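You operate a simulated robot arm through the tools that you are given. There is no shell and no other tool.

You are at the controls of a simulated two-armed robot. One attempt, no reset.

## Task
Close down: green valve shut, both gauges at zero, regulator backed off.
Fine: shut the valve before dumping; after it back off the regulator, shut the dump knob and unscrew the chuck knob to loose.

Only the result counts: the job must be done as asked and must still hold three seconds after the hand-in. Knocking over, shifting, dropping, spilling or breaking anything else fails it.

## Robot
Two 7-joint arms with fingered hands on one trunk that stands fixed in place. Base frame: the origin is at the foot of the trunk, x ahead of it, y to its left, z up. Lengths are in cm, angles in degrees, forces in N, time in s.
The left shoulder is at [7, 13.9, 113.3], the right one opposite. With the tool pointing down near the work surface each hand reaches from about 46 to 84 cm from the base axis, measured 20 degrees to its own side. Payload 3.9 kg a hand.
Tool frame (each hand has its own): the origin (TCP) lies between the finger pads and is the grasp point; the fingertips stand 2.9 cm ahead of it; z points along the fingers, y is the line along which they close. The gripper opens to 10 cm; its body begins 3.4 cm behind the TCP. The gripper is a hand of 5 fingers: y runs from the thumb to the fingers, the wrist lies at [-1.5, -10.5, -17.7] in the tool frame, and closing takes about 1.5 s.
Orientation is told as [roll, pitch, yaw] about the base's x, y, z axes, in that order, counted from this pose: with the fingers straight down and the wrist toward the robot, the tool's x, y and z point along [0, 1, 0], [1, 0, 0] and [0, 0, -1] of the base frame.

## Interface
- The arms move only by the tool play_rows. It takes "left_plan", "right_plan" or both (then of equal length, played together; a hand with none holds still); each is text: rows parted by semicolons, each of 7 numbers parted by spaces: the shift along the base's x, y, z in units of 20 mm (1.0 is 20 mm), then the turn, a rotation vector about the base's x, y, z in units of 8 degrees (1.0 is 8 degrees), then the opening, from 0 (shut) to 1 (fully open). In form: dx dy dz wx wy wz jaw; .... A call has 1 to 20 rows; each row shifts and turns the commanded pose from where the row before left it. A call with a number of a shift or a turn outside -1 to 1 is refused whole. Rows are played at 5 a second. More than 5 cm and 8.6 degrees between two rows, or a gripper value outside its range, and nothing of the call is played. A pose out of reach is approached as far as the arm can. The call stops where the force on the tool passes 40 N (or 10 N more than at its start, if that is more) or the arm is blocked; 0.2 s more then pass. Each finger travels about 15.3 cm/s and halts on what it meets, pressing with about 27 N; the grip force reading is that of the motor and also rises with nothing between the fingers. The clock runs only during rows and for 0.2 s after the last one: add rows that do not move to give the fingers time. The reply holds the time, the measured pose of the TCP, the force on the tool along the base axes, the opening and the grip force, in the units named above and with some noise, with the torque about the TCP (base axes, N m) and any sound that the robot's microphone picked up.
- Cameras (640 x 400 px; columns grow to the right, rows downward): "scene" is now at [13.62, 3.07, 146.73]; the picture's right is [0.34, -0.94, 0.00], its down [-0.40, -0.15, -0.91] and it looks along [0.85, 0.31, -0.43] (base axes); focal length 216 px, centre (320, 200). "left" rides on the left gripper at [-6.6, -8.6, -12.1] in its tool frame; the picture's right is [-0.76, -0.31, 0.58], its down [0.59, -0.70, 0.40] and it looks along [0.28, 0.64, 0.71] (tool axes); focal length 247 px, centre (320, 200). "right" rides on the right gripper at [6.6, -8.6, -12.1] in its tool frame; the picture's right is [-0.76, 0.31, -0.58], its down [-0.59, -0.70, 0.40] and it looks along [-0.28, 0.64, 0.71] (tool axes); focal length 247 px, centre (320, 200). There is no depth. A picture from a camera that has moved, and an enlarged one, comes with that camera's place and axes in the base frame and with its lens.
- get_image(camera): a new picture of that camera. The clock stands still meanwhile.
- move_column(by): slides the trunk up (or, below 0, down) by that many cm; the arms and the scene camera ride with it, the base frame stays. It gives what a move gives, with no picture.
- hand_shape(shape, hand): the hand has 5 fingers and takes this shape, open, in about a second: jaw (thumb against the fingers, like two jaws); tri (thumb and two fingers); tip (a fingertip pinch); poke (one finger out to press); point (the index stretched); flat (the hand flat); cup (the hand cupped); fist (a fist). The gripper value then closes the fingers along that shape, each until it touches; the sizes above hold for jaw. It gives what a move gives, with no picture.
- aim_head(pan, tilt): turns the head with the scene camera to pan (to the left, within 86 degrees either way) and tilt (down, from -29 to 69), counted from straight ahead of the robot. It gives what a move gives.
- zoom(camera, box): a new picture of the part [left, top, right, bottom] of that camera's present view, enlarged. The clock stands still meanwhile.
- sign_off(): hands the job in; it is judged then, once.

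Nothing tells you positions but the pictures and the camera data. Unless the task says otherwise, let go and move clear before handing in.

The tools are called as name(argument=value, ...) on one line, values as JSON. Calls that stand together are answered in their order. play_rows: Moves the arms, as the interface text tells. Its arguments: {"type":"object","properties":{"left_plan":{"type":"string"},"right_plan":{"type":"string"}},"required":[]} The other tools are called the same way: move_column (by) moves the trunk up or down; hand_shape (shape, hand) gives the hand a shape; aim_head (pan, tilt) turns the head that bears the scene camera; get_image (camera) takes a picture; zoom (camera, box) takes an enlarged picture of a part of a camera's view; sign_off () hands the job in.

At the start:

```text
t: 0.0
left_tcp_pos: [35.23, 48.37, 136.49]
left_orientation: [-0.1, 0.1, 27.7]
left_contact_force: [-0.7, 0.9, 0.0]
left_wrist_torque: [0.02, 0.01, -0.01]
left_grip_width: 10.01
left_grasp_force: 0.1
left_shape: jaw
right_tcp_pos: [43.21, -0.05, 139.13]
right_orientation: [0.0, -0.2, 27.6]
right_contact_force: [0.9, -0.5, 0.3]
right_wrist_torque: [-0.03, 0.02, 0.01]
right_grip_width: 9.98
right_grasp_force: 0.0
right_shape: jaw
trunk travel left (down, up): [-77.5, 6.5]
head pan, tilt (commanded): [20.0, 25.2]
```

scene: 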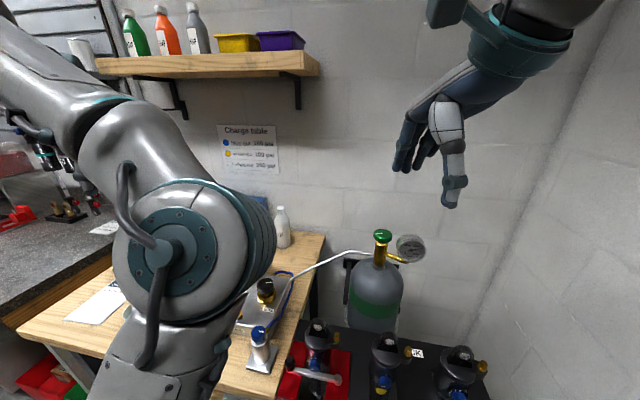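
right: 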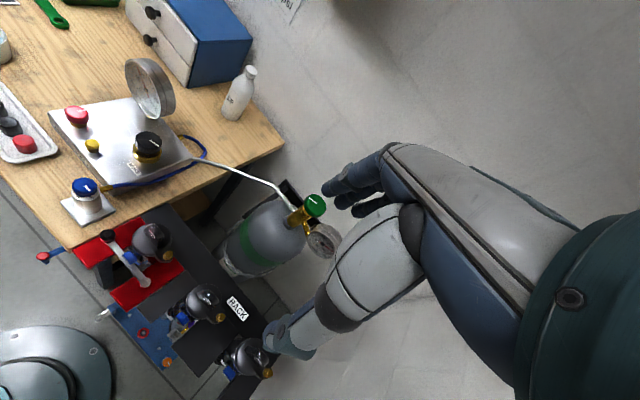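
left: 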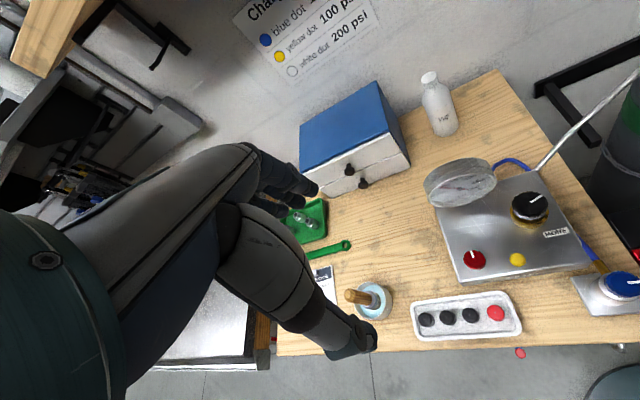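

I see a bench with a panel (black regulator knob, red and yellow knobs, gauge), a blue-knobbed block, and a gas cylinder with a green valve to the right. I'll take closer pictures before moving.

zoom(camera="right", box=[40, 40, 240, 240])

zoom(camera="left", box=[400, 130, 640, 330])

zoom(camera="right", box=[220, 140, 380, 280])

zoom(camera="scene", box=[200, 200, 440, 400])

```text
2.00 times, centred on (140, 140) of right
camera zoom: at [32.75, 1.84, 151.1], right [0.62, -0.53, 0.58], down [-0.35, -0.85, -0.4], along [0.7, 0.05, -0.71], focal length 494 px, centre (680, 320)
```

zoom: 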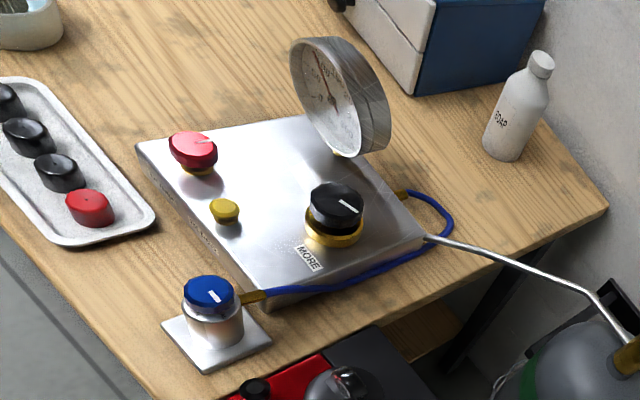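

```text
2.00 times, centred on (520, 230) of left
camera zoom: at [30.76, 38.63, 148.61], right [0.08, -0.81, -0.58], down [-0.9, 0.2, -0.4], along [0.44, 0.55, -0.71], focal length 494 px, centre (-80, 140)
```

zoom: 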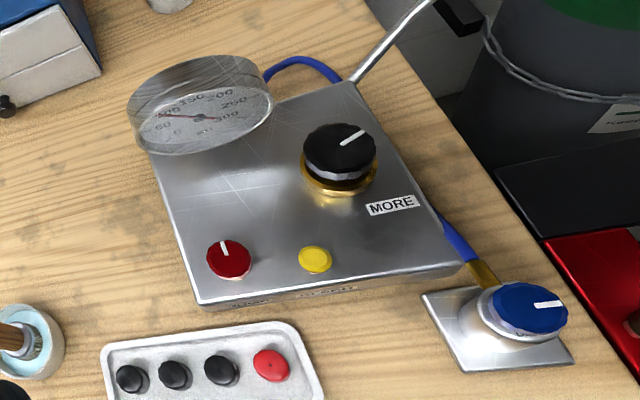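

```text
2.86 times, centred on (300, 210) of right
camera zoom: at [32.75, 1.84, 151.1], right [0.62, -0.53, 0.58], down [-0.35, -0.85, -0.4], along [0.7, 0.05, -0.71], focal length 706 px, centre (377, 171)
```

zoom: 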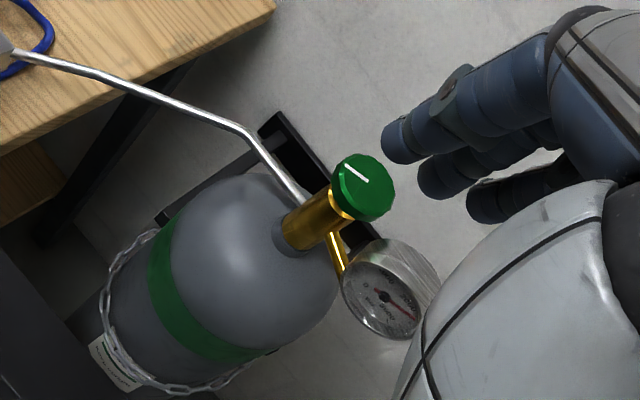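

```text
2.00 times, centred on (320, 300) of scene
camera zoom: at [13.62, 3.07, 146.73], right [0.34, -0.94, 0.0], down [-0.4, -0.15, -0.91], along [0.85, 0.31, -0.43], focal length 432 px, centre (320, 0)
```

zoom: 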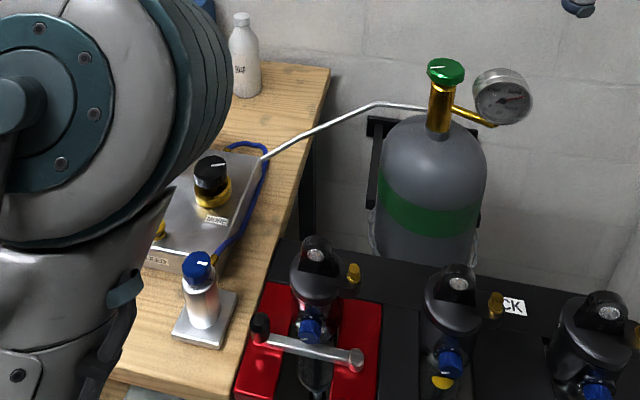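

I place the green valve top near [73, 4, 107], the black regulator knob near [50, 33, 100.6], the red knob near [43, 42.5, 98], the yellow button near [43, 36.5, 96.5] and the blue chuck knob near [38, 27, 100]. I'll zoom in to read the labels and gauges.

zoom(camera="left", box=[430, 235, 590, 335])

zoom(camera="left", box=[410, 145, 510, 215])

zoom(camera="left", box=[500, 180, 600, 245])

zoom(camera="right", box=[290, 185, 350, 265])

zoom(camera="scene", box=[360, 220, 440, 270])

zoom(camera="left", box=[560, 250, 640, 330])

zoom(camera="scene", box=[210, 110, 290, 190])

```text
4.00 times, centred on (510, 285) of left
camera zoom: at [30.76, 38.63, 148.61], right [0.08, -0.81, -0.58], down [-0.9, 0.2, -0.4], along [0.44, 0.55, -0.71], focal length 988 px, centre (-440, -140)
```

zoom: 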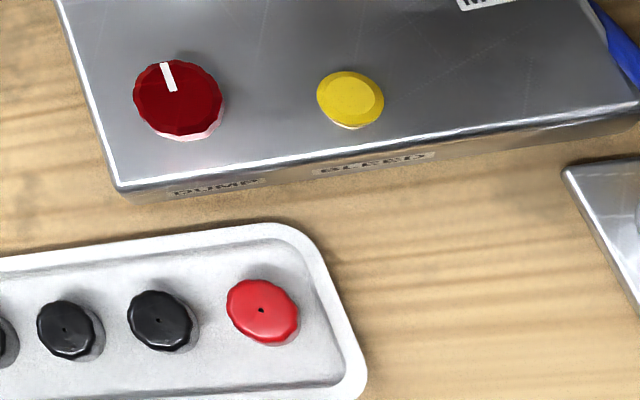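

```text
5.71 times, centred on (460, 180) of left
camera zoom: at [30.76, 38.63, 148.61], right [0.08, -0.81, -0.58], down [-0.9, 0.2, -0.4], along [0.44, 0.55, -0.71], focal length 1411 px, centre (-480, 314)
```

zoom: 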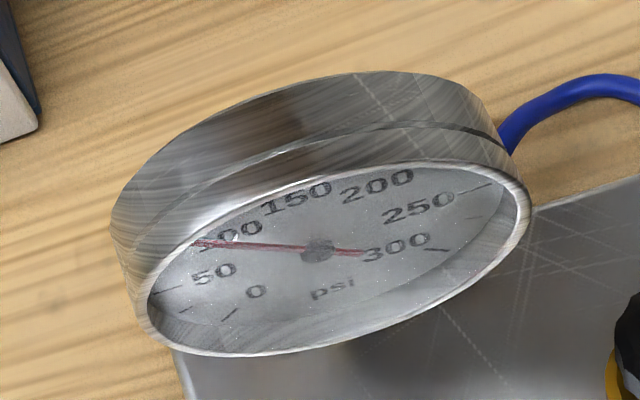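

```text
6.15 times, centred on (550, 212) of left
camera zoom: at [30.76, 38.63, 148.61], right [0.08, -0.81, -0.58], down [-0.9, 0.2, -0.4], along [0.44, 0.55, -0.71], focal length 1520 px, centre (-1095, 123)
```

zoom: 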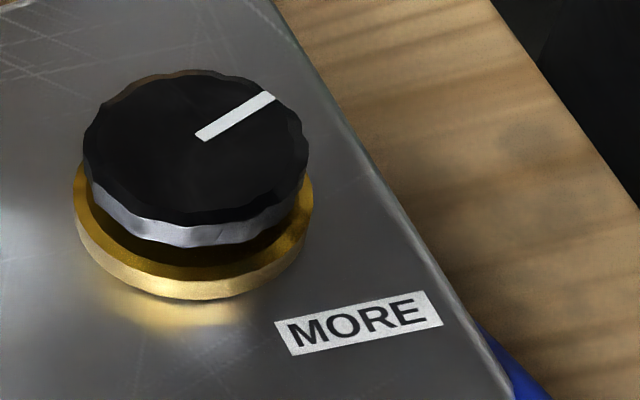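

```text
5.00 times, centred on (320, 225) of right
camera zoom: at [32.75, 1.84, 151.1], right [0.62, -0.53, 0.58], down [-0.35, -0.85, -0.4], along [0.7, 0.05, -0.71], focal length 1235 px, centre (320, 75)
```

zoom: 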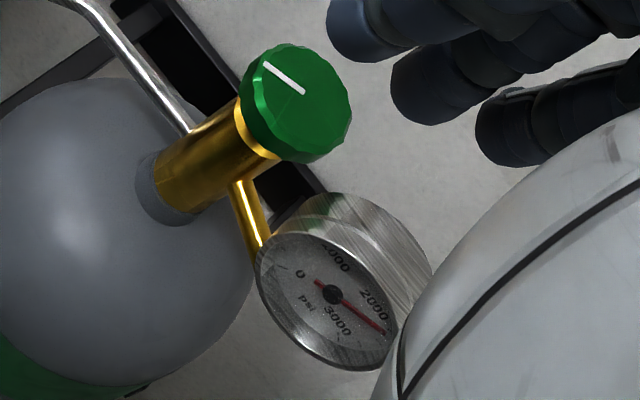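

```text
8.00 times, centred on (400, 245) of scene
camera zoom: at [13.62, 3.07, 146.73], right [0.34, -0.94, 0.0], down [-0.4, -0.15, -0.91], along [0.85, 0.31, -0.43], focal length 1727 px, centre (-320, -160)
```

zoom: 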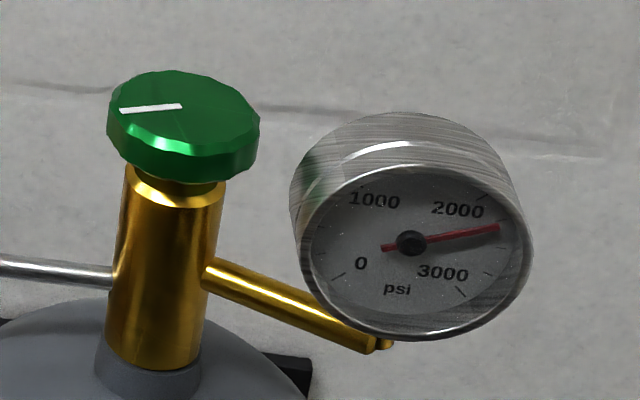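

```text
5.00 times, centred on (600, 290) of left
camera zoom: at [30.76, 38.63, 148.61], right [0.08, -0.81, -0.58], down [-0.9, 0.2, -0.4], along [0.44, 0.55, -0.71], focal length 1235 px, centre (-1080, -250)
```

zoom: 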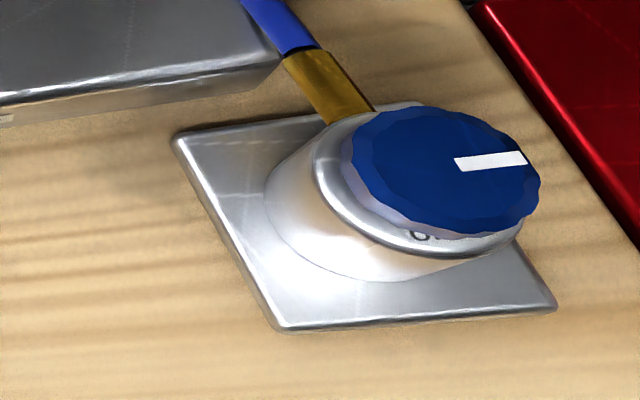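

```text
5.00 times, centred on (250, 150) of scene
camera zoom: at [13.62, 3.07, 146.73], right [0.34, -0.94, 0.0], down [-0.4, -0.15, -0.91], along [0.85, 0.31, -0.43], focal length 1079 px, centre (670, 450)
```

zoom: 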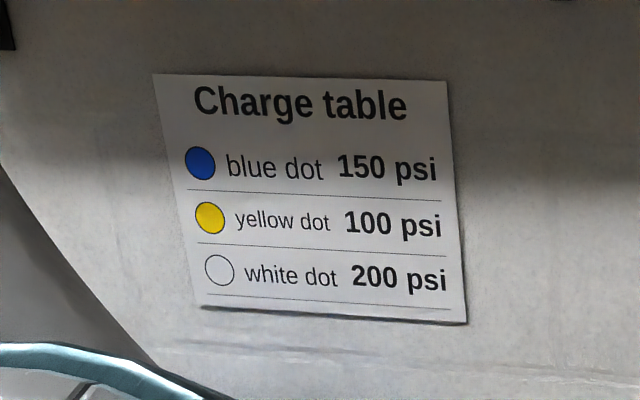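

DUMP is the red knob, BLEED the yellow button and MORE the regulator. The tank gauge reads about 2400 psi and the panel gauge about 95 psi. First I'll bring the right hand above the green valve.

play_rows(right_plan="0.97 0.14 -0.4 0 0 0 1; 0.97 0.14 -0.4 0 0 0 1; 0.97 0.14 -0.4 0 0 0 1; 0.97 0.14 -0.4 0 0 0 1; 0.97 0.14 -0.4 0 0 0 1; 0.97 0.14 -0.4 0 0 0 1; 0.97 0.14 -0.4 0 0 0 1; 0.97 0.14 -0.4 0 0 0 1; 0.97 0.14 -0.4 0 0 0 1; 0.97 0.14 -0.4 0 0 0 1; 0.97 0.14 -0.4 0 0 0 1; 0.97 0.14 -0.4 0 0 0 1; 0.97 0.14 -0.4 0 0 0 1; 0.97 0.14 -0.4 0 0 0 1; 0.97 0.14 -0.4 0 0 0 1")

aim_head(pan=5, tilt=30)

get_image(camera="scene")

get_image(camera="right")

```text
t: 3.2
left_tcp_pos: [35.21, 48.5, 136.68]
left_orientation: [0.1, 0.0, 27.7]
left_contact_force: [0.2, -0.2, 0.0]
left_wrist_torque: [0.0, 0.0, 0.01]
left_grip_width: 9.98
left_grasp_force: 0.1
left_shape: jaw
right_tcp_pos: [68.31, 2.31, 125.28]
right_orientation: [-0.1, 0.0, 27.6]
right_contact_force: [0.3, 1.3, -0.5]
right_wrist_torque: [-0.01, 0.03, -0.01]
right_grip_width: 9.97
right_grasp_force: 0.0
right_shape: jaw
right hand out of reach, approached as far as the arm can: row 12, 13, 14, 15
trunk travel left (down, up): [-77.5, 6.5]
head pan, tilt (commanded): [20.0, 25.2]
```

```text
t: 4.0
left_tcp_pos: [35.25, 48.42, 136.48]
left_orientation: [0.0, 0.0, 27.6]
left_contact_force: [-0.5, -0.7, 0.4]
left_wrist_torque: [-0.01, -0.01, 0.01]
left_grip_width: 9.99
left_grasp_force: 0.0
left_shape: jaw
right_tcp_pos: [68.25, 2.21, 125.35]
right_orientation: [0.0, -0.1, 27.5]
right_contact_force: [0.6, 0.2, 1.0]
right_wrist_torque: [0.01, 0.0, 0.01]
right_grip_width: 9.96
right_grasp_force: 0.0
right_shape: jaw
trunk travel left (down, up): [-77.5, 6.5]
head pan, tilt (commanded): [5.0, 30.0]
```

```text
taken
camera scene: at [13.96, 0.73, 145.97], right [0.09, -1.0, 0.0], down [-0.5, -0.04, -0.87], along [0.86, 0.08, -0.5], focal length 216 px, centre (320, 200)
```

scene: 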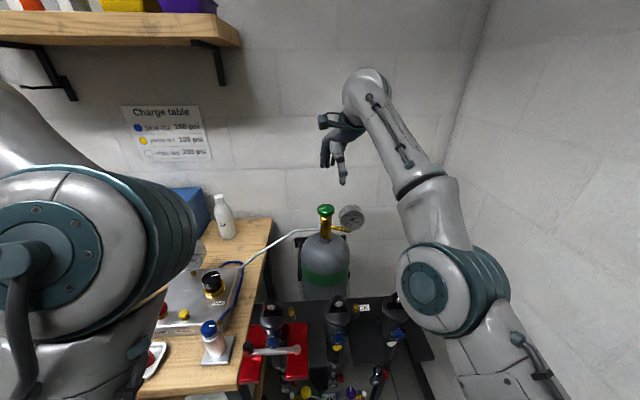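

```text
taken
camera right: at [57.68, 4.05, 137.32], right [0.62, -0.53, 0.58], down [-0.35, -0.85, -0.4], along [0.7, 0.05, -0.71], focal length 247 px, centre (320, 200)
```

right: 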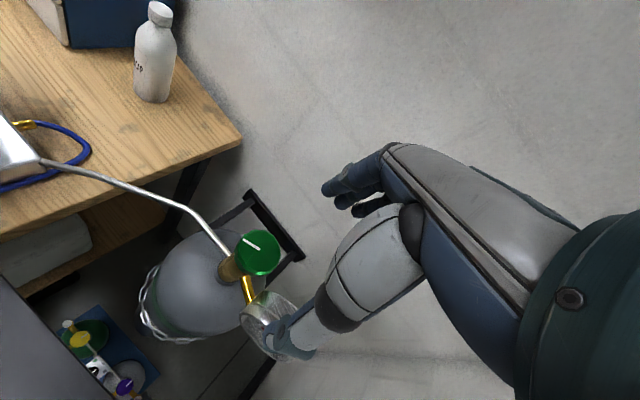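

The right arm is at the edge of its reach this high up. I'll raise the trunk so the shoulder sits closer to the wrist height needed at the valve, then look again.

move_column(by=6)

play_rows(right_plan="0 0 -1 0 0 0 1; 0 0 -1 0 0 0 1; 0 0 -1 0 0 0 1; 0 0 -1 0 0 0 1")

get_image(camera="scene")

get_image(camera="right")

```text
t: 5.0
left_tcp_pos: [35.3, 48.51, 142.47]
left_orientation: [0.0, 0.0, 27.6]
left_contact_force: [0.6, 0.0, -0.5]
left_wrist_torque: [-0.02, 0.01, 0.01]
left_grip_width: 9.97
left_grasp_force: 0.0
left_shape: jaw
right_tcp_pos: [68.33, 2.16, 131.34]
right_orientation: [0.0, 0.0, 27.7]
right_contact_force: [0.2, 1.2, -0.2]
right_wrist_torque: [-0.03, 0.0, -0.01]
right_grip_width: 9.97
right_grasp_force: 0.1
right_shape: jaw
trunk travel left (down, up): [-83.5, 0.5]
head pan, tilt (commanded): [5.0, 30.0]
```

```text
t: 6.0
left_tcp_pos: [35.37, 48.39, 142.62]
left_orientation: [0.0, 0.0, 27.6]
left_contact_force: [0.1, -0.4, -1.2]
left_wrist_torque: [-0.03, 0.04, -0.02]
left_grip_width: 9.98
left_grasp_force: 0.1
left_shape: jaw
right_tcp_pos: [71.22, 3.1, 124.48]
right_orientation: [0.0, 0.0, 27.5]
right_contact_force: [-0.8, 0.9, -0.3]
right_wrist_torque: [0.01, 0.0, 0.0]
right_grip_width: 9.98
right_grasp_force: 0.1
right_shape: jaw
right hand out of reach, approached as far as the arm can: row 1, 2, 3, 4
trunk travel left (down, up): [-83.5, 0.5]
head pan, tilt (commanded): [5.0, 30.0]
```

```text
taken
camera scene: at [14.05, 0.72, 151.96], right [0.09, -1.0, 0.0], down [-0.5, -0.04, -0.87], along [0.86, 0.08, -0.5], focal length 216 px, centre (320, 200)
```

scene: 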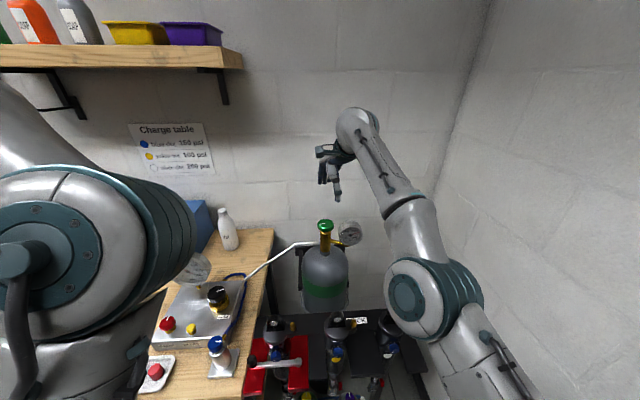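

```text
taken
camera right: at [60.65, 4.99, 136.55], right [0.62, -0.53, 0.58], down [-0.35, -0.85, -0.4], along [0.7, 0.05, -0.71], focal length 247 px, centre (320, 200)
```

right: 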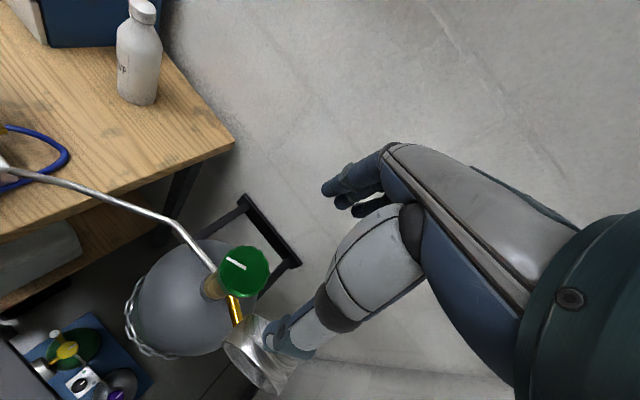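

zoom(camera="right", box=[200, 220, 300, 390])

zoom(camera="scene", box=[290, 140, 390, 260])

```text
2.35 times, centred on (250, 305) of right
camera zoom: at [60.65, 4.99, 136.55], right [0.62, -0.53, 0.58], down [-0.35, -0.85, -0.4], along [0.7, 0.05, -0.71], focal length 581 px, centre (485, -47)
```

zoom: 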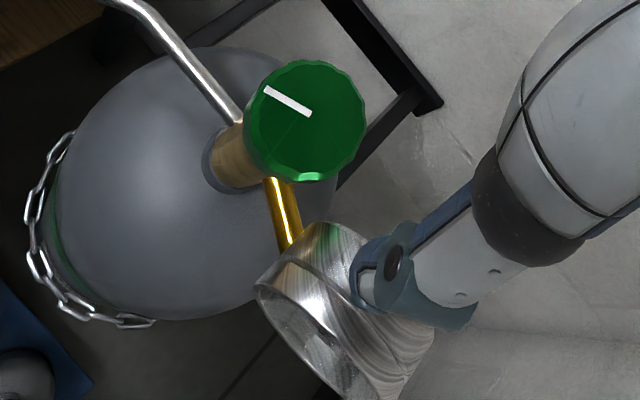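

```text
3.33 times, centred on (340, 200) of scene
camera zoom: at [14.05, 0.72, 151.96], right [0.09, -1.0, 0.0], down [-0.5, -0.04, -0.87], along [0.86, 0.08, -0.5], focal length 719 px, centre (253, 200)
```

zoom: 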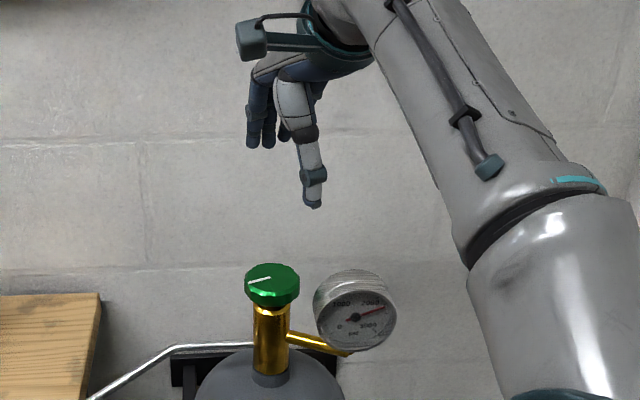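

The valve top is at about [72.3, 4.3, 108.9] and its gauge sits just to the right of it. I'll lower the right hand until the fingertips are just above the knob and check the alignment.

play_rows(right_plan="0 0 -1 0 0 0 1; 0 0 -1 0 0 0 1; 0 0 -1 0 0 0 0.9; 0 0 -1 0 0 0 0.9; 0 0 -1 0 0 0 0.9; 0 0 -0.5 0 0 0 0.9; 0 0 0 0 0 0 0.9")

zoom(camera="scene", box=[290, 170, 390, 260])

zoom(camera="right", box=[200, 130, 440, 390])

```text
t: 7.6
left_tcp_pos: [35.24, 48.46, 142.51]
left_orientation: [0.0, 0.1, 27.6]
left_contact_force: [0.2, -0.5, 0.2]
left_wrist_torque: [0.01, 0.02, 0.03]
left_grip_width: 9.96
left_grasp_force: 0.2
left_shape: jaw
right_tcp_pos: [73.95, 4.14, 114.32]
right_orientation: [0.1, 0.2, 27.5]
right_contact_force: [0.4, 0.6, 0.3]
right_wrist_torque: [0.01, -0.01, 0.0]
right_grip_width: 9.03
right_grasp_force: 0.1
right_shape: jaw
right hand out of reach, approached as far as the arm can: row 1, 2, 3, 4, 5
trunk travel left (down, up): [-83.5, 0.5]
head pan, tilt (commanded): [5.0, 30.0]
```

```text
4.44 times, centred on (340, 215) of scene
camera zoom: at [13.97, 0.7, 151.97], right [0.09, -1.0, 0.0], down [-0.5, -0.04, -0.87], along [0.86, 0.08, -0.5], focal length 959 px, centre (231, 133)
```

zoom: 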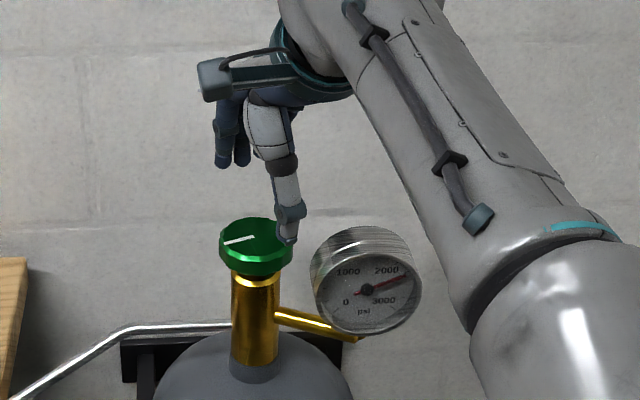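

```text
1.54 times, centred on (320, 260) of right
camera zoom: at [63.42, 5.98, 126.42], right [0.62, -0.53, 0.58], down [-0.35, -0.85, -0.4], along [0.7, 0.05, -0.71], focal length 380 px, centre (320, 108)
```

zoom: 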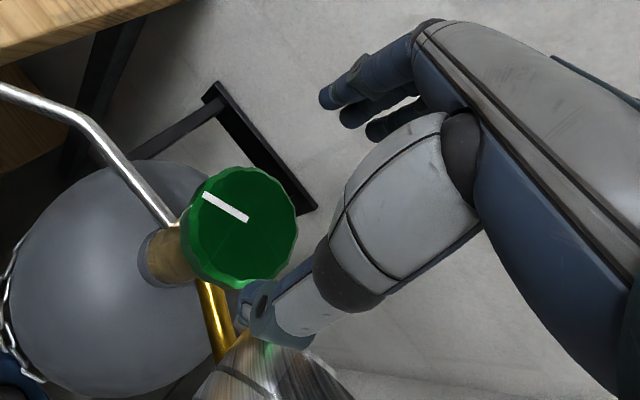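

The hand is about 1.7 cm too far forward, so I'll correct that, turn the yaw slightly positive and lower around the knob.

play_rows(right_plan="-0.87 0.05 0 0 0 0.9 0.85; 0 0 0 0 0 0 0.85; 0 0 -1 0 0 0 0.85; 0 0 -1 0 0 0 0.85; 0 0 0 0 0 0 0.85")

zoom(camera="scene", box=[290, 170, 390, 260])

zoom(camera="right", box=[200, 130, 440, 390])

```text
t: 8.8
left_tcp_pos: [34.97, 48.32, 142.63]
left_orientation: [-0.1, -0.1, 27.6]
left_contact_force: [0.2, -0.4, -0.6]
left_wrist_torque: [-0.03, 0.0, 0.01]
left_grip_width: 9.96
left_grasp_force: 0.0
left_shape: jaw
right_tcp_pos: [73.72, 4.61, 110.96]
right_orientation: [0.0, 0.1, 34.7]
right_contact_force: [-4.2, -2.9, 3.1]
right_wrist_torque: [-0.13, 0.18, 0.01]
right_grip_width: 8.78
right_grasp_force: 0.0
right_shape: jaw
right hand out of reach, approached as far as the arm can: row 1, 3, 4
trunk travel left (down, up): [-83.5, 0.5]
head pan, tilt (commanded): [5.0, 30.0]
```

```text
4.44 times, centred on (340, 215) of scene
camera zoom: at [13.82, 0.64, 151.98], right [0.09, -1.0, 0.0], down [-0.5, -0.04, -0.87], along [0.86, 0.08, -0.5], focal length 959 px, centre (231, 133)
```

zoom: 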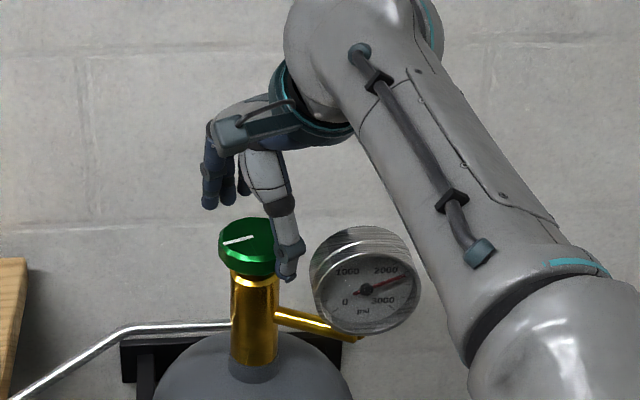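

```text
1.54 times, centred on (320, 260) of right
camera zoom: at [63.1, 5.2, 122.98], right [0.68, -0.45, 0.58], down [-0.24, -0.88, -0.4], along [0.69, 0.13, -0.71], focal length 380 px, centre (320, 108)
```

zoom: 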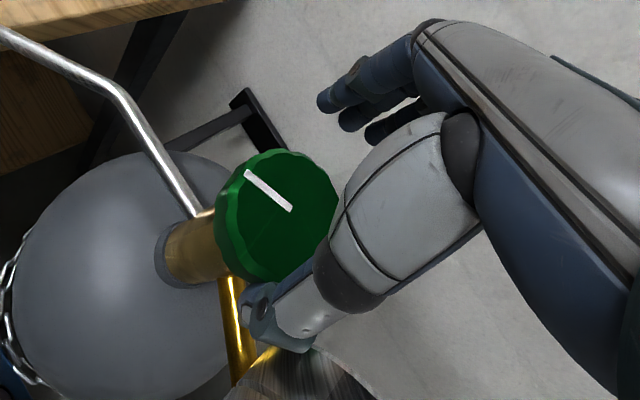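

The thumb is touching the knob because the hand didn't move back as commanded. I'll lift off and check where it really sits.

play_rows(right_plan="0 0 1 0 0 0 0.85; 0 0 1 0 0 0 0.85; 0 0 0 0 0 0 0.85; 0 0 0 0 0 0 0.85")

```text
t: 9.8
left_tcp_pos: [35.28, 48.38, 142.71]
left_orientation: [0.0, 0.0, 27.6]
left_contact_force: [0.7, 0.2, 0.9]
left_wrist_torque: [0.0, 0.0, 0.02]
left_grip_width: 9.98
left_grasp_force: 0.1
left_shape: jaw
right_tcp_pos: [73.39, 4.08, 114.8]
right_orientation: [0.0, -0.2, 34.8]
right_contact_force: [0.4, -0.1, -0.2]
right_wrist_torque: [0.01, 0.02, 0.0]
right_grip_width: 8.52
right_grasp_force: 0.1
right_shape: jaw
right hand out of reach, approached as far as the arm can: row 2
trunk travel left (down, up): [-83.5, 0.5]
head pan, tilt (commanded): [5.0, 30.0]
```

play_rows(right_plan="-0.55 0.1 0 0 0 0 0.85; 0 0 0 0 0 0 0.85; 0 0 0 0 0 0 0.85")

```text
t: 10.6
left_tcp_pos: [35.3, 48.38, 142.54]
left_orientation: [0.1, 0.0, 27.6]
left_contact_force: [-0.6, 0.8, -1.0]
left_wrist_torque: [0.01, -0.01, 0.01]
left_grip_width: 10.0
left_grasp_force: 0.0
left_shape: jaw
right_tcp_pos: [73.1, 4.68, 114.95]
right_orientation: [0.1, 0.0, 34.8]
right_contact_force: [-0.3, 0.5, -0.2]
right_wrist_torque: [0.01, -0.02, 0.0]
right_grip_width: 8.56
right_grasp_force: 0.0
right_shape: jaw
right hand out of reach, approached as far as the arm can: row 1
trunk travel left (down, up): [-83.5, 0.5]
head pan, tilt (commanded): [5.0, 30.0]
```

play_rows(right_plan="-0.5 0 0 0 0 0 0.85; 0 0 0 0 0 0 0.85; 0 0 0 0 0 0 0.85")

```text
t: 11.4
left_tcp_pos: [35.22, 48.51, 142.6]
left_orientation: [0.0, 0.0, 27.6]
left_contact_force: [0.7, 0.0, 0.1]
left_wrist_torque: [0.0, -0.04, -0.01]
left_grip_width: 9.99
left_grasp_force: 0.0
left_shape: jaw
right_tcp_pos: [72.96, 4.92, 115.22]
right_orientation: [0.0, -0.1, 34.8]
right_contact_force: [-0.8, -0.6, -1.0]
right_wrist_torque: [0.01, -0.01, -0.01]
right_grip_width: 8.52
right_grasp_force: 0.1
right_shape: jaw
right hand out of reach, approached as far as the arm can: row 1
trunk travel left (down, up): [-83.5, 0.5]
head pan, tilt (commanded): [5.0, 30.0]
```

play_rows(right_plan="-0.5 0 0 0 0 0 0.85; -0.5 0 0 0 0 0 0.85; 0 0 0 0 0 0 0.85; 0 0 0 0 0 0 0.85")

```text
t: 12.4
left_tcp_pos: [35.15, 48.49, 142.65]
left_orientation: [0.0, 0.0, 27.6]
left_contact_force: [0.1, 0.5, -1.1]
left_wrist_torque: [0.01, 0.0, 0.02]
left_grip_width: 9.95
left_grasp_force: 0.1
left_shape: jaw
right_tcp_pos: [72.81, 5.34, 115.46]
right_orientation: [0.0, 0.1, 34.8]
right_contact_force: [-0.6, 0.4, 0.5]
right_wrist_torque: [-0.02, 0.0, -0.01]
right_grip_width: 8.54
right_grasp_force: 0.0
right_shape: jaw
right hand out of reach, approached as far as the arm can: row 1, 2
trunk travel left (down, up): [-83.5, 0.5]
head pan, tilt (commanded): [5.0, 30.0]
```

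The arm seems stuck straight at its reach limit: inward commands only slide it sideways. I'll pull well back and up in free space to bend the elbow again.

play_rows(right_plan="-0.5 0 1 0 0 0 0.85; -1 0 0.5 0 0 0 0.85; -1 0 0 0 0 0 0.85; -1 0 0 0 0 0 0.85; -1 0 0 0 0 0 0.85; 0 0 0 0 0 0 0.85; 0 0 0 0 0 0 0.85")

```text
t: 14.0
left_tcp_pos: [35.11, 48.45, 142.64]
left_orientation: [-0.1, -0.1, 27.6]
left_contact_force: [1.0, 0.4, -0.6]
left_wrist_torque: [0.0, -0.02, 0.01]
left_grip_width: 9.96
left_grasp_force: 0.1
left_shape: jaw
right_tcp_pos: [70.76, 7.3, 120.17]
right_orientation: [0.0, 0.1, 34.8]
right_contact_force: [-0.5, -0.2, 0.3]
right_wrist_torque: [-0.02, 0.0, -0.02]
right_grip_width: 8.54
right_grasp_force: 0.0
right_shape: jaw
right hand out of reach, approached as far as the arm can: row 1, 2, 3, 4, 5
trunk travel left (down, up): [-83.5, 0.5]
head pan, tilt (commanded): [5.0, 30.0]
```

play_rows(right_plan="0 0 0.2 0 0 0 0.85; 0 0 0.1 0 0 0 0.85; 0 0 0.1 0 0 0 0.85; 0 0 0.1 0 0 0 0.85; 0 0 0.1 0 0 0 0.85; 0 0 0.1 0 0 0 0.85; 0 0 0.1 0 0 0 0.85; 0 0 0.1 0 0 0 0.85; 0 0 0.1 0 0 0 0.85; 0 0 0.1 0 0 0 0.85")

get_image(camera="scene")

```text
t: 16.2
left_tcp_pos: [35.17, 48.44, 142.7]
left_orientation: [0.0, 0.0, 27.6]
left_contact_force: [-0.2, 0.0, -0.8]
left_wrist_torque: [0.01, -0.01, 0.01]
left_grip_width: 9.99
left_grasp_force: 0.1
left_shape: jaw
right_tcp_pos: [70.3, 7.28, 122.27]
right_orientation: [0.1, -0.1, 34.8]
right_contact_force: [-0.1, -0.1, 0.1]
right_wrist_torque: [-0.02, 0.01, -0.01]
right_grip_width: 8.54
right_grasp_force: 0.0
right_shape: jaw
right hand out of reach, approached as far as the arm can: row 8
trunk travel left (down, up): [-83.5, 0.5]
head pan, tilt (commanded): [5.0, 30.0]
```

```text
taken
camera scene: at [13.96, 0.71, 151.97], right [0.09, -1.0, 0.0], down [-0.5, -0.04, -0.87], along [0.86, 0.08, -0.5], focal length 216 px, centre (320, 200)
```

scene: 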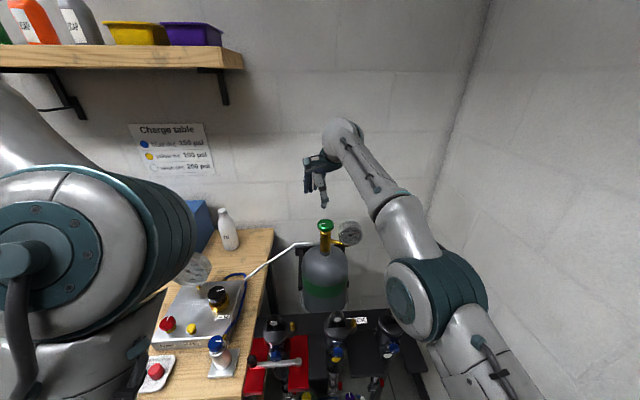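

play_rows(right_plan="-0.1 0 0 0 0 0 0.85; -0.1 0 0 0 0 0 0.85; -0.1 0 0 0 0 0 0.85; -0.1 0 0 0 0 0 0.85; -0.1 0 0 0 0 0 0.85; -0.1 0 0 0 0 0 0.85; -0.1 0 0 0 0 0 0.85; -0.1 0 0 0 0 0 0.85; -0.1 0 0 0 0 0 0.85; -0.1 0 0 0 0 0 0.85; -0.1 0 0 0 0 0 0.85; -0.1 0 0 0 0 0 0.85")

```text
t: 18.8
left_tcp_pos: [35.25, 48.43, 142.63]
left_orientation: [0.0, 0.0, 27.5]
left_contact_force: [-0.6, -0.4, -0.5]
left_wrist_torque: [0.0, -0.02, -0.03]
left_grip_width: 9.95
left_grasp_force: 0.0
left_shape: jaw
right_tcp_pos: [68.06, 7.09, 122.25]
right_orientation: [0.0, -0.1, 34.7]
right_contact_force: [0.3, 0.5, 0.0]
right_wrist_torque: [-0.01, 0.0, 0.02]
right_grip_width: 8.55
right_grasp_force: 0.1
right_shape: jaw
trunk travel left (down, up): [-83.5, 0.5]
head pan, tilt (commanded): [5.0, 30.0]
```

Small inward steps freed the arm, so from here I'll stay clear of full extension. Now I'll approach the valve again from inside.

play_rows(right_plan="0 0 -1 0 0 0 0.85; 0 0 -1 0 0 0 0.85; 0.3 -0.4 -1 0 0 0 0.85; 0.5 -0.4 -1 0 0 0 0.85; 0.5 -0.3 -0.4 0 0 0 0.85; 0 0 0 0 0 0 0.85")

```text
t: 20.2
left_tcp_pos: [35.25, 48.37, 142.62]
left_orientation: [-0.1, -0.1, 27.6]
left_contact_force: [-0.7, 0.8, 0.1]
left_wrist_torque: [0.02, -0.02, -0.02]
left_grip_width: 9.96
left_grasp_force: 0.1
left_shape: jaw
right_tcp_pos: [70.48, 4.98, 113.34]
right_orientation: [0.1, -0.2, 34.8]
right_contact_force: [0.8, -0.8, 1.1]
right_wrist_torque: [0.0, -0.01, 0.04]
right_grip_width: 8.53
right_grasp_force: 0.2
right_shape: jaw
trunk travel left (down, up): [-83.5, 0.5]
head pan, tilt (commanded): [5.0, 30.0]
```

play_rows(right_plan="0.45 -0.17 0 0 0 0 0.85; 0.45 -0.17 0 0 0 0 0.85; 0 0 0 0 0 0 0.85")

zoom(camera="scene", box=[290, 170, 390, 260])

zoom(camera="right", box=[200, 130, 440, 390])

```text
t: 21.0
left_tcp_pos: [35.22, 48.41, 142.55]
left_orientation: [-0.1, -0.1, 27.6]
left_contact_force: [-0.1, -0.1, -0.2]
left_wrist_torque: [-0.02, 0.02, -0.01]
left_grip_width: 10.0
left_grasp_force: 0.0
left_shape: jaw
right_tcp_pos: [72.38, 4.38, 113.3]
right_orientation: [-0.1, -0.2, 34.8]
right_contact_force: [0.7, -0.3, 0.3]
right_wrist_torque: [0.01, 0.01, 0.02]
right_grip_width: 8.54
right_grasp_force: 0.0
right_shape: jaw
trunk travel left (down, up): [-83.5, 0.5]
head pan, tilt (commanded): [5.0, 30.0]
```

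```text
4.44 times, centred on (340, 215) of scene
camera zoom: at [13.93, 0.72, 151.97], right [0.09, -1.0, 0.0], down [-0.5, -0.04, -0.87], along [0.86, 0.08, -0.5], focal length 959 px, centre (231, 133)
```

zoom: 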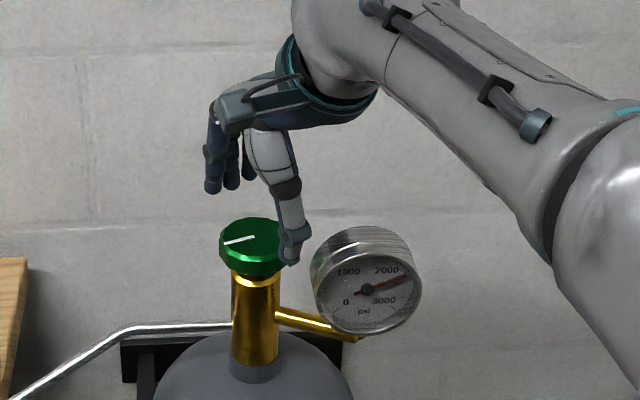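

```text
1.54 times, centred on (320, 260) of right
camera zoom: at [61.69, 4.84, 125.38], right [0.68, -0.45, 0.58], down [-0.24, -0.88, -0.4], along [0.69, 0.13, -0.71], focal length 380 px, centre (320, 108)
```

zoom: 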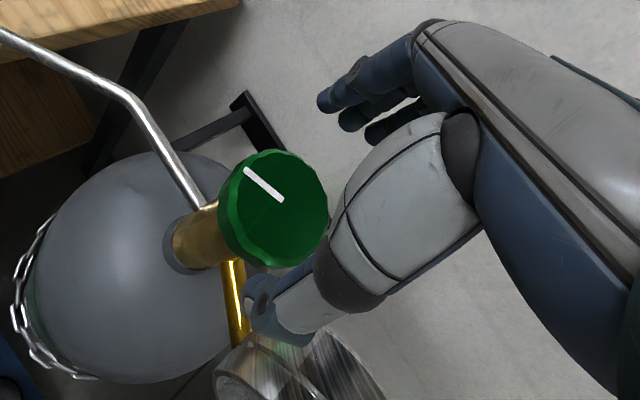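

Aligned: the TCP is at [72.4, 4.4] directly over the knob. I'll lower around it.

play_rows(right_plan="0 0 -0.8 0 0 0 0.85; 0 0 -0.8 0 0 0 0.85; 0 0 -0.8 0 0 0 0.85; 0 0 0 0 0 0 0.85")

zoom(camera="scene", box=[290, 170, 390, 260])

zoom(camera="right", box=[200, 130, 440, 390])

```text
t: 22.0
left_tcp_pos: [35.29, 48.46, 142.56]
left_orientation: [0.0, 0.0, 27.6]
left_contact_force: [0.5, -0.3, -0.4]
left_wrist_torque: [0.02, -0.04, -0.01]
left_grip_width: 9.97
left_grasp_force: 0.0
left_shape: jaw
right_tcp_pos: [72.39, 4.2, 108.45]
right_orientation: [0.0, -0.1, 34.8]
right_contact_force: [0.6, -0.4, -0.2]
right_wrist_torque: [0.03, 0.01, -0.01]
right_grip_width: 8.53
right_grasp_force: 0.1
right_shape: jaw
trunk travel left (down, up): [-83.5, 0.5]
head pan, tilt (commanded): [5.0, 30.0]
```

```text
4.44 times, centred on (340, 215) of scene
camera zoom: at [13.97, 0.71, 151.97], right [0.09, -1.0, 0.0], down [-0.5, -0.04, -0.87], along [0.86, 0.08, -0.5], focal length 959 px, centre (231, 133)
```

zoom: 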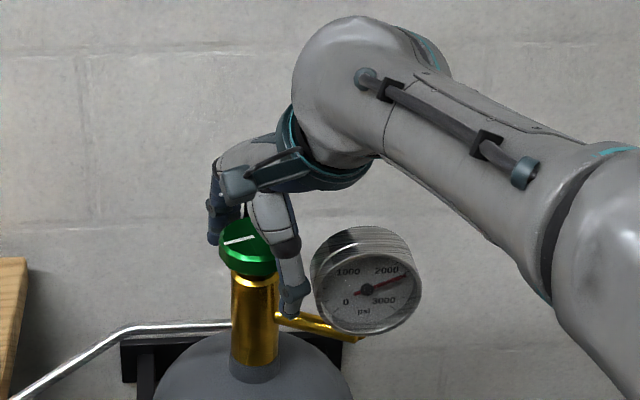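

```text
1.54 times, centred on (320, 260) of right
camera zoom: at [61.68, 4.66, 120.52], right [0.68, -0.45, 0.58], down [-0.24, -0.88, -0.4], along [0.69, 0.13, -0.71], focal length 380 px, centre (320, 108)
```

zoom: 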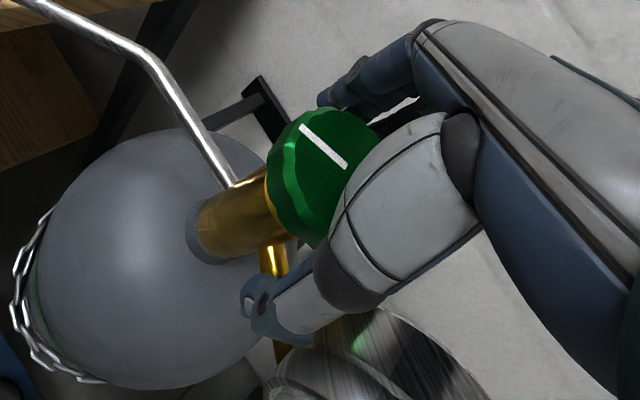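

play_rows(right_plan="0 0 0 0 0 0 0.6; 0 0 0 0 0 0 0.4; 0 0 0 0 0 0 0.2; 0 0 0 0 0 0 0.2; 0 0 0 0 0 0 0.2; 0 0 0 0 0 0 0.2")

zoom(camera="scene", box=[290, 170, 390, 260])

zoom(camera="right", box=[200, 130, 440, 390])

```text
t: 23.4
left_tcp_pos: [35.21, 48.33, 142.48]
left_orientation: [-0.1, 0.0, 27.6]
left_contact_force: [0.3, -1.0, -0.3]
left_wrist_torque: [-0.02, 0.01, -0.04]
left_grip_width: 10.01
left_grasp_force: 0.2
left_shape: jaw
right_tcp_pos: [72.26, 4.06, 108.49]
right_orientation: [0.0, 0.0, 34.8]
right_contact_force: [-3.6, -2.1, -4.9]
right_wrist_torque: [-0.2, 0.24, -0.03]
right_grip_width: 3.76
right_grasp_force: 26.7
right_shape: jaw
trunk travel left (down, up): [-83.5, 0.5]
head pan, tilt (commanded): [5.0, 30.0]
```

```text
4.44 times, centred on (340, 215) of scene
camera zoom: at [13.98, 0.66, 151.96], right [0.09, -1.0, 0.0], down [-0.5, -0.04, -0.87], along [0.86, 0.08, -0.5], focal length 959 px, centre (231, 133)
```

zoom: 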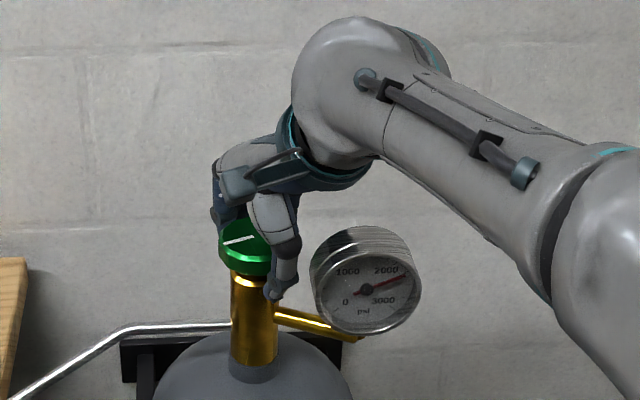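

```text
1.54 times, centred on (320, 260) of right
camera zoom: at [61.67, 4.63, 120.47], right [0.68, -0.45, 0.58], down [-0.24, -0.88, -0.4], along [0.69, 0.13, -0.71], focal length 380 px, centre (320, 108)
```

zoom: 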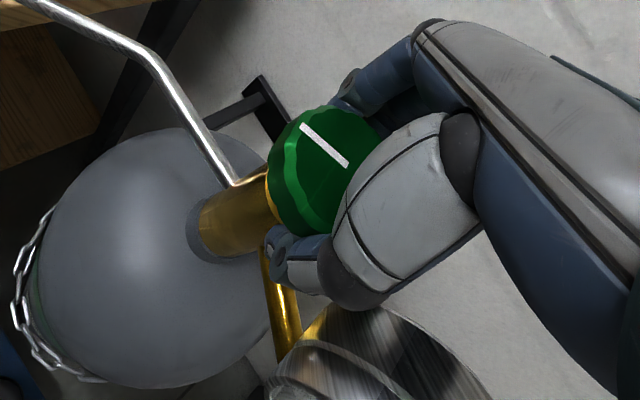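

The fingertips curled under the knob's rim. I'll reopen, lift about 1.2 cm and grip on the knob's side.

play_rows(right_plan="0 0 0 0 0 0 0.85; 0 0 0 0 0 0 0.85; 0 0 0 0 0 0 0.85; 0 0 0 0 0 0 0.85; 0 0 0.65 0 0 0 0.85; 0 0 0 0 0 0 0.85; 0 0 0 0 0 0 0.4; 0 0 0 0 0 0 0.2; 0 0 0 0 0 0 0.2; 0 0 0 0 0 0 0.2; 0 0 0 0 0 0 0.2")

zoom(camera="scene", box=[290, 170, 390, 260])

zoom(camera="right", box=[200, 130, 440, 390])

```text
t: 25.8
left_tcp_pos: [35.13, 48.35, 142.66]
left_orientation: [0.0, -0.2, 27.6]
left_contact_force: [-0.2, -0.1, -0.5]
left_wrist_torque: [-0.02, 0.02, 0.0]
left_grip_width: 10.0
left_grasp_force: 0.2
left_shape: jaw
right_tcp_pos: [72.28, 3.94, 109.86]
right_orientation: [-0.1, 0.0, 34.8]
right_contact_force: [-8.0, -5.0, -7.5]
right_wrist_torque: [0.02, 0.01, 0.05]
right_grip_width: 4.31
right_grasp_force: 27.2
right_shape: jaw
trunk travel left (down, up): [-83.5, 0.5]
head pan, tilt (commanded): [5.0, 30.0]
```

```text
4.44 times, centred on (340, 215) of scene
camera zoom: at [13.89, 0.55, 151.97], right [0.09, -1.0, 0.0], down [-0.5, -0.04, -0.87], along [0.86, 0.08, -0.5], focal length 959 px, centre (231, 133)
```

zoom: 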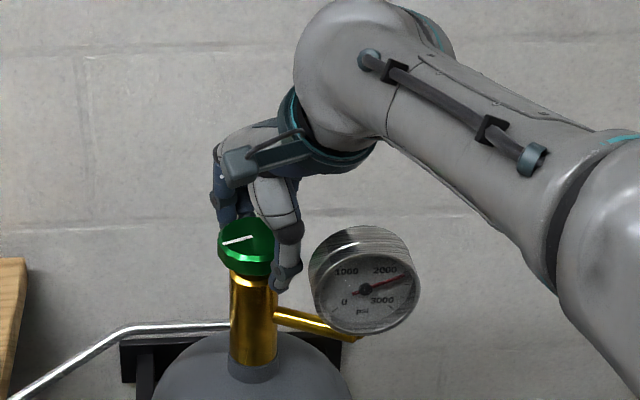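

```text
1.54 times, centred on (320, 260) of right
camera zoom: at [61.62, 4.46, 121.8], right [0.68, -0.45, 0.58], down [-0.24, -0.88, -0.4], along [0.69, 0.13, -0.71], focal length 380 px, centre (320, 108)
```

zoom: 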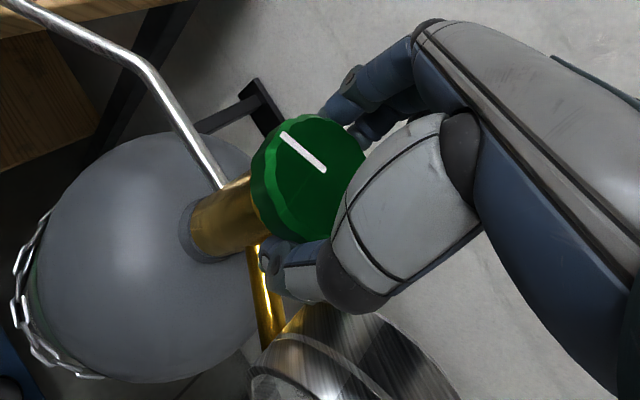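

Gripped. Now I'll turn clockwise (seen from above) with the grip held, and check the white mark.

play_rows(right_plan="0 0 0 0 0 -0.5 0.2; 0 0 0 0 0 -0.5 0.2; 0 0 0 0 0 -0.5 0.2; 0 0 0 0 0 -0.5 0.2; 0 0 0 0 0 -0.5 0.2; 0 0 0 0 0 -0.5 0.2; 0 0 0 0 0 -0.5 0.2; 0 0 0 0 0 -0.5 0.2")

zoom(camera="scene", box=[290, 170, 390, 260])

zoom(camera="right", box=[200, 130, 440, 390])

```text
t: 27.6
left_tcp_pos: [35.13, 48.47, 142.46]
left_orientation: [-0.1, -0.1, 27.7]
left_contact_force: [-0.1, 0.6, -0.2]
left_wrist_torque: [0.0, -0.02, 0.02]
left_grip_width: 9.97
left_grasp_force: 0.0
left_shape: jaw
right_tcp_pos: [72.27, 3.83, 109.9]
right_orientation: [0.6, 0.2, 2.2]
right_contact_force: [-14.7, -3.4, -19.8]
right_wrist_torque: [0.02, -0.03, 0.07]
right_grip_width: 4.21
right_grasp_force: 27.0
right_shape: jaw
trunk travel left (down, up): [-83.5, 0.5]
head pan, tilt (commanded): [5.0, 30.0]
```

```text
4.44 times, centred on (340, 215) of scene
camera zoom: at [13.94, 0.74, 151.95], right [0.09, -1.0, 0.0], down [-0.5, -0.04, -0.87], along [0.86, 0.08, -0.5], focal length 959 px, centre (231, 133)
```

zoom: 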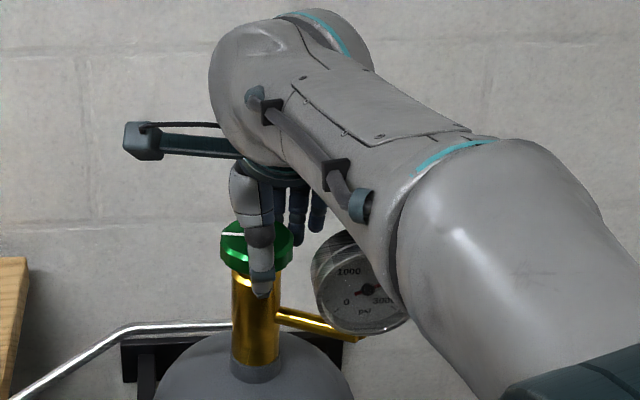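

```text
1.54 times, centred on (320, 260) of right
camera zoom: at [63.65, 9.88, 121.99], right [0.34, -0.75, 0.57], down [-0.68, -0.61, -0.4], along [0.65, -0.25, -0.72], focal length 380 px, centre (320, 108)
```

zoom: 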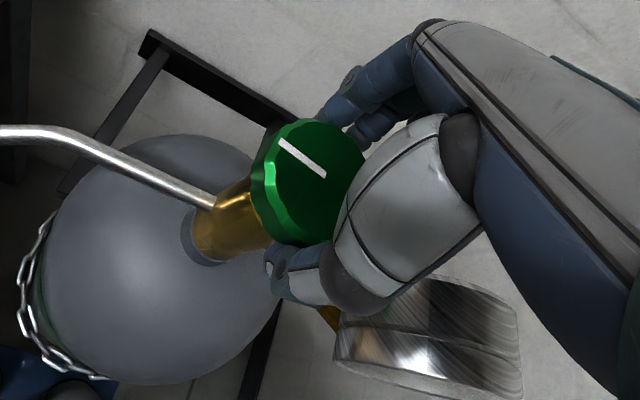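

The knob turned about 32° with the hand. I'll go a little further with slight downward relief, then reset for another stroke.

play_rows(right_plan="0 0 -0.1 0 0 -0.5 0.2; 0 0 -0.1 0 0 -0.5 0.2; 0 0 0 0 0 -0.5 0.2")

zoom(camera="scene", box=[290, 170, 390, 260])

zoom(camera="right", box=[200, 130, 440, 390])

```text
t: 28.4
left_tcp_pos: [35.15, 48.32, 142.68]
left_orientation: [0.0, -0.1, 27.6]
left_contact_force: [0.2, -0.1, 0.2]
left_wrist_torque: [0.0, 0.0, 0.01]
left_grip_width: 9.99
left_grasp_force: 0.0
left_shape: jaw
right_tcp_pos: [72.31, 3.82, 109.84]
right_orientation: [0.2, -0.4, -9.6]
right_contact_force: [-10.5, -3.7, -2.8]
right_wrist_torque: [-0.1, 0.08, 0.05]
right_grip_width: 4.24
right_grasp_force: 26.6
right_shape: jaw
trunk travel left (down, up): [-83.5, 0.5]
head pan, tilt (commanded): [5.0, 30.0]
```

```text
4.44 times, centred on (340, 215) of scene
camera zoom: at [13.72, 0.63, 152.01], right [0.09, -1.0, 0.0], down [-0.5, -0.04, -0.87], along [0.86, 0.08, -0.5], focal length 959 px, centre (231, 133)
```

zoom: 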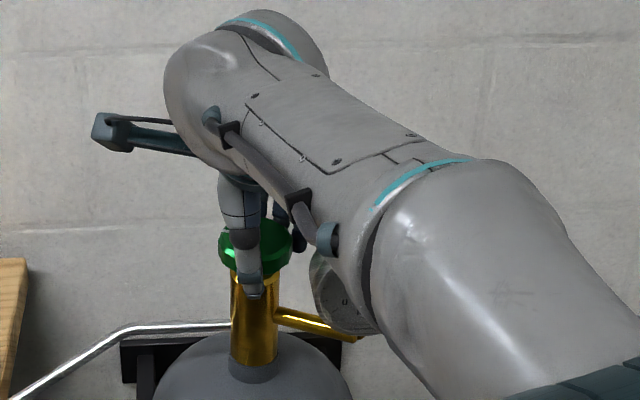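

```text
1.54 times, centred on (320, 260) of right
camera zoom: at [64.9, 11.66, 121.75], right [0.17, -0.8, 0.58], down [-0.79, -0.46, -0.4], along [0.59, -0.38, -0.71], focal length 380 px, centre (320, 108)
```

zoom: 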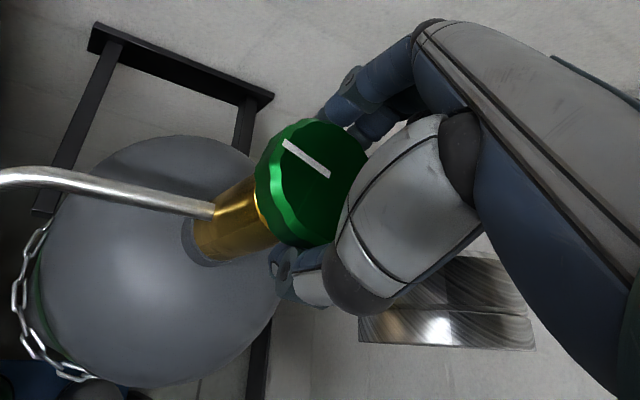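

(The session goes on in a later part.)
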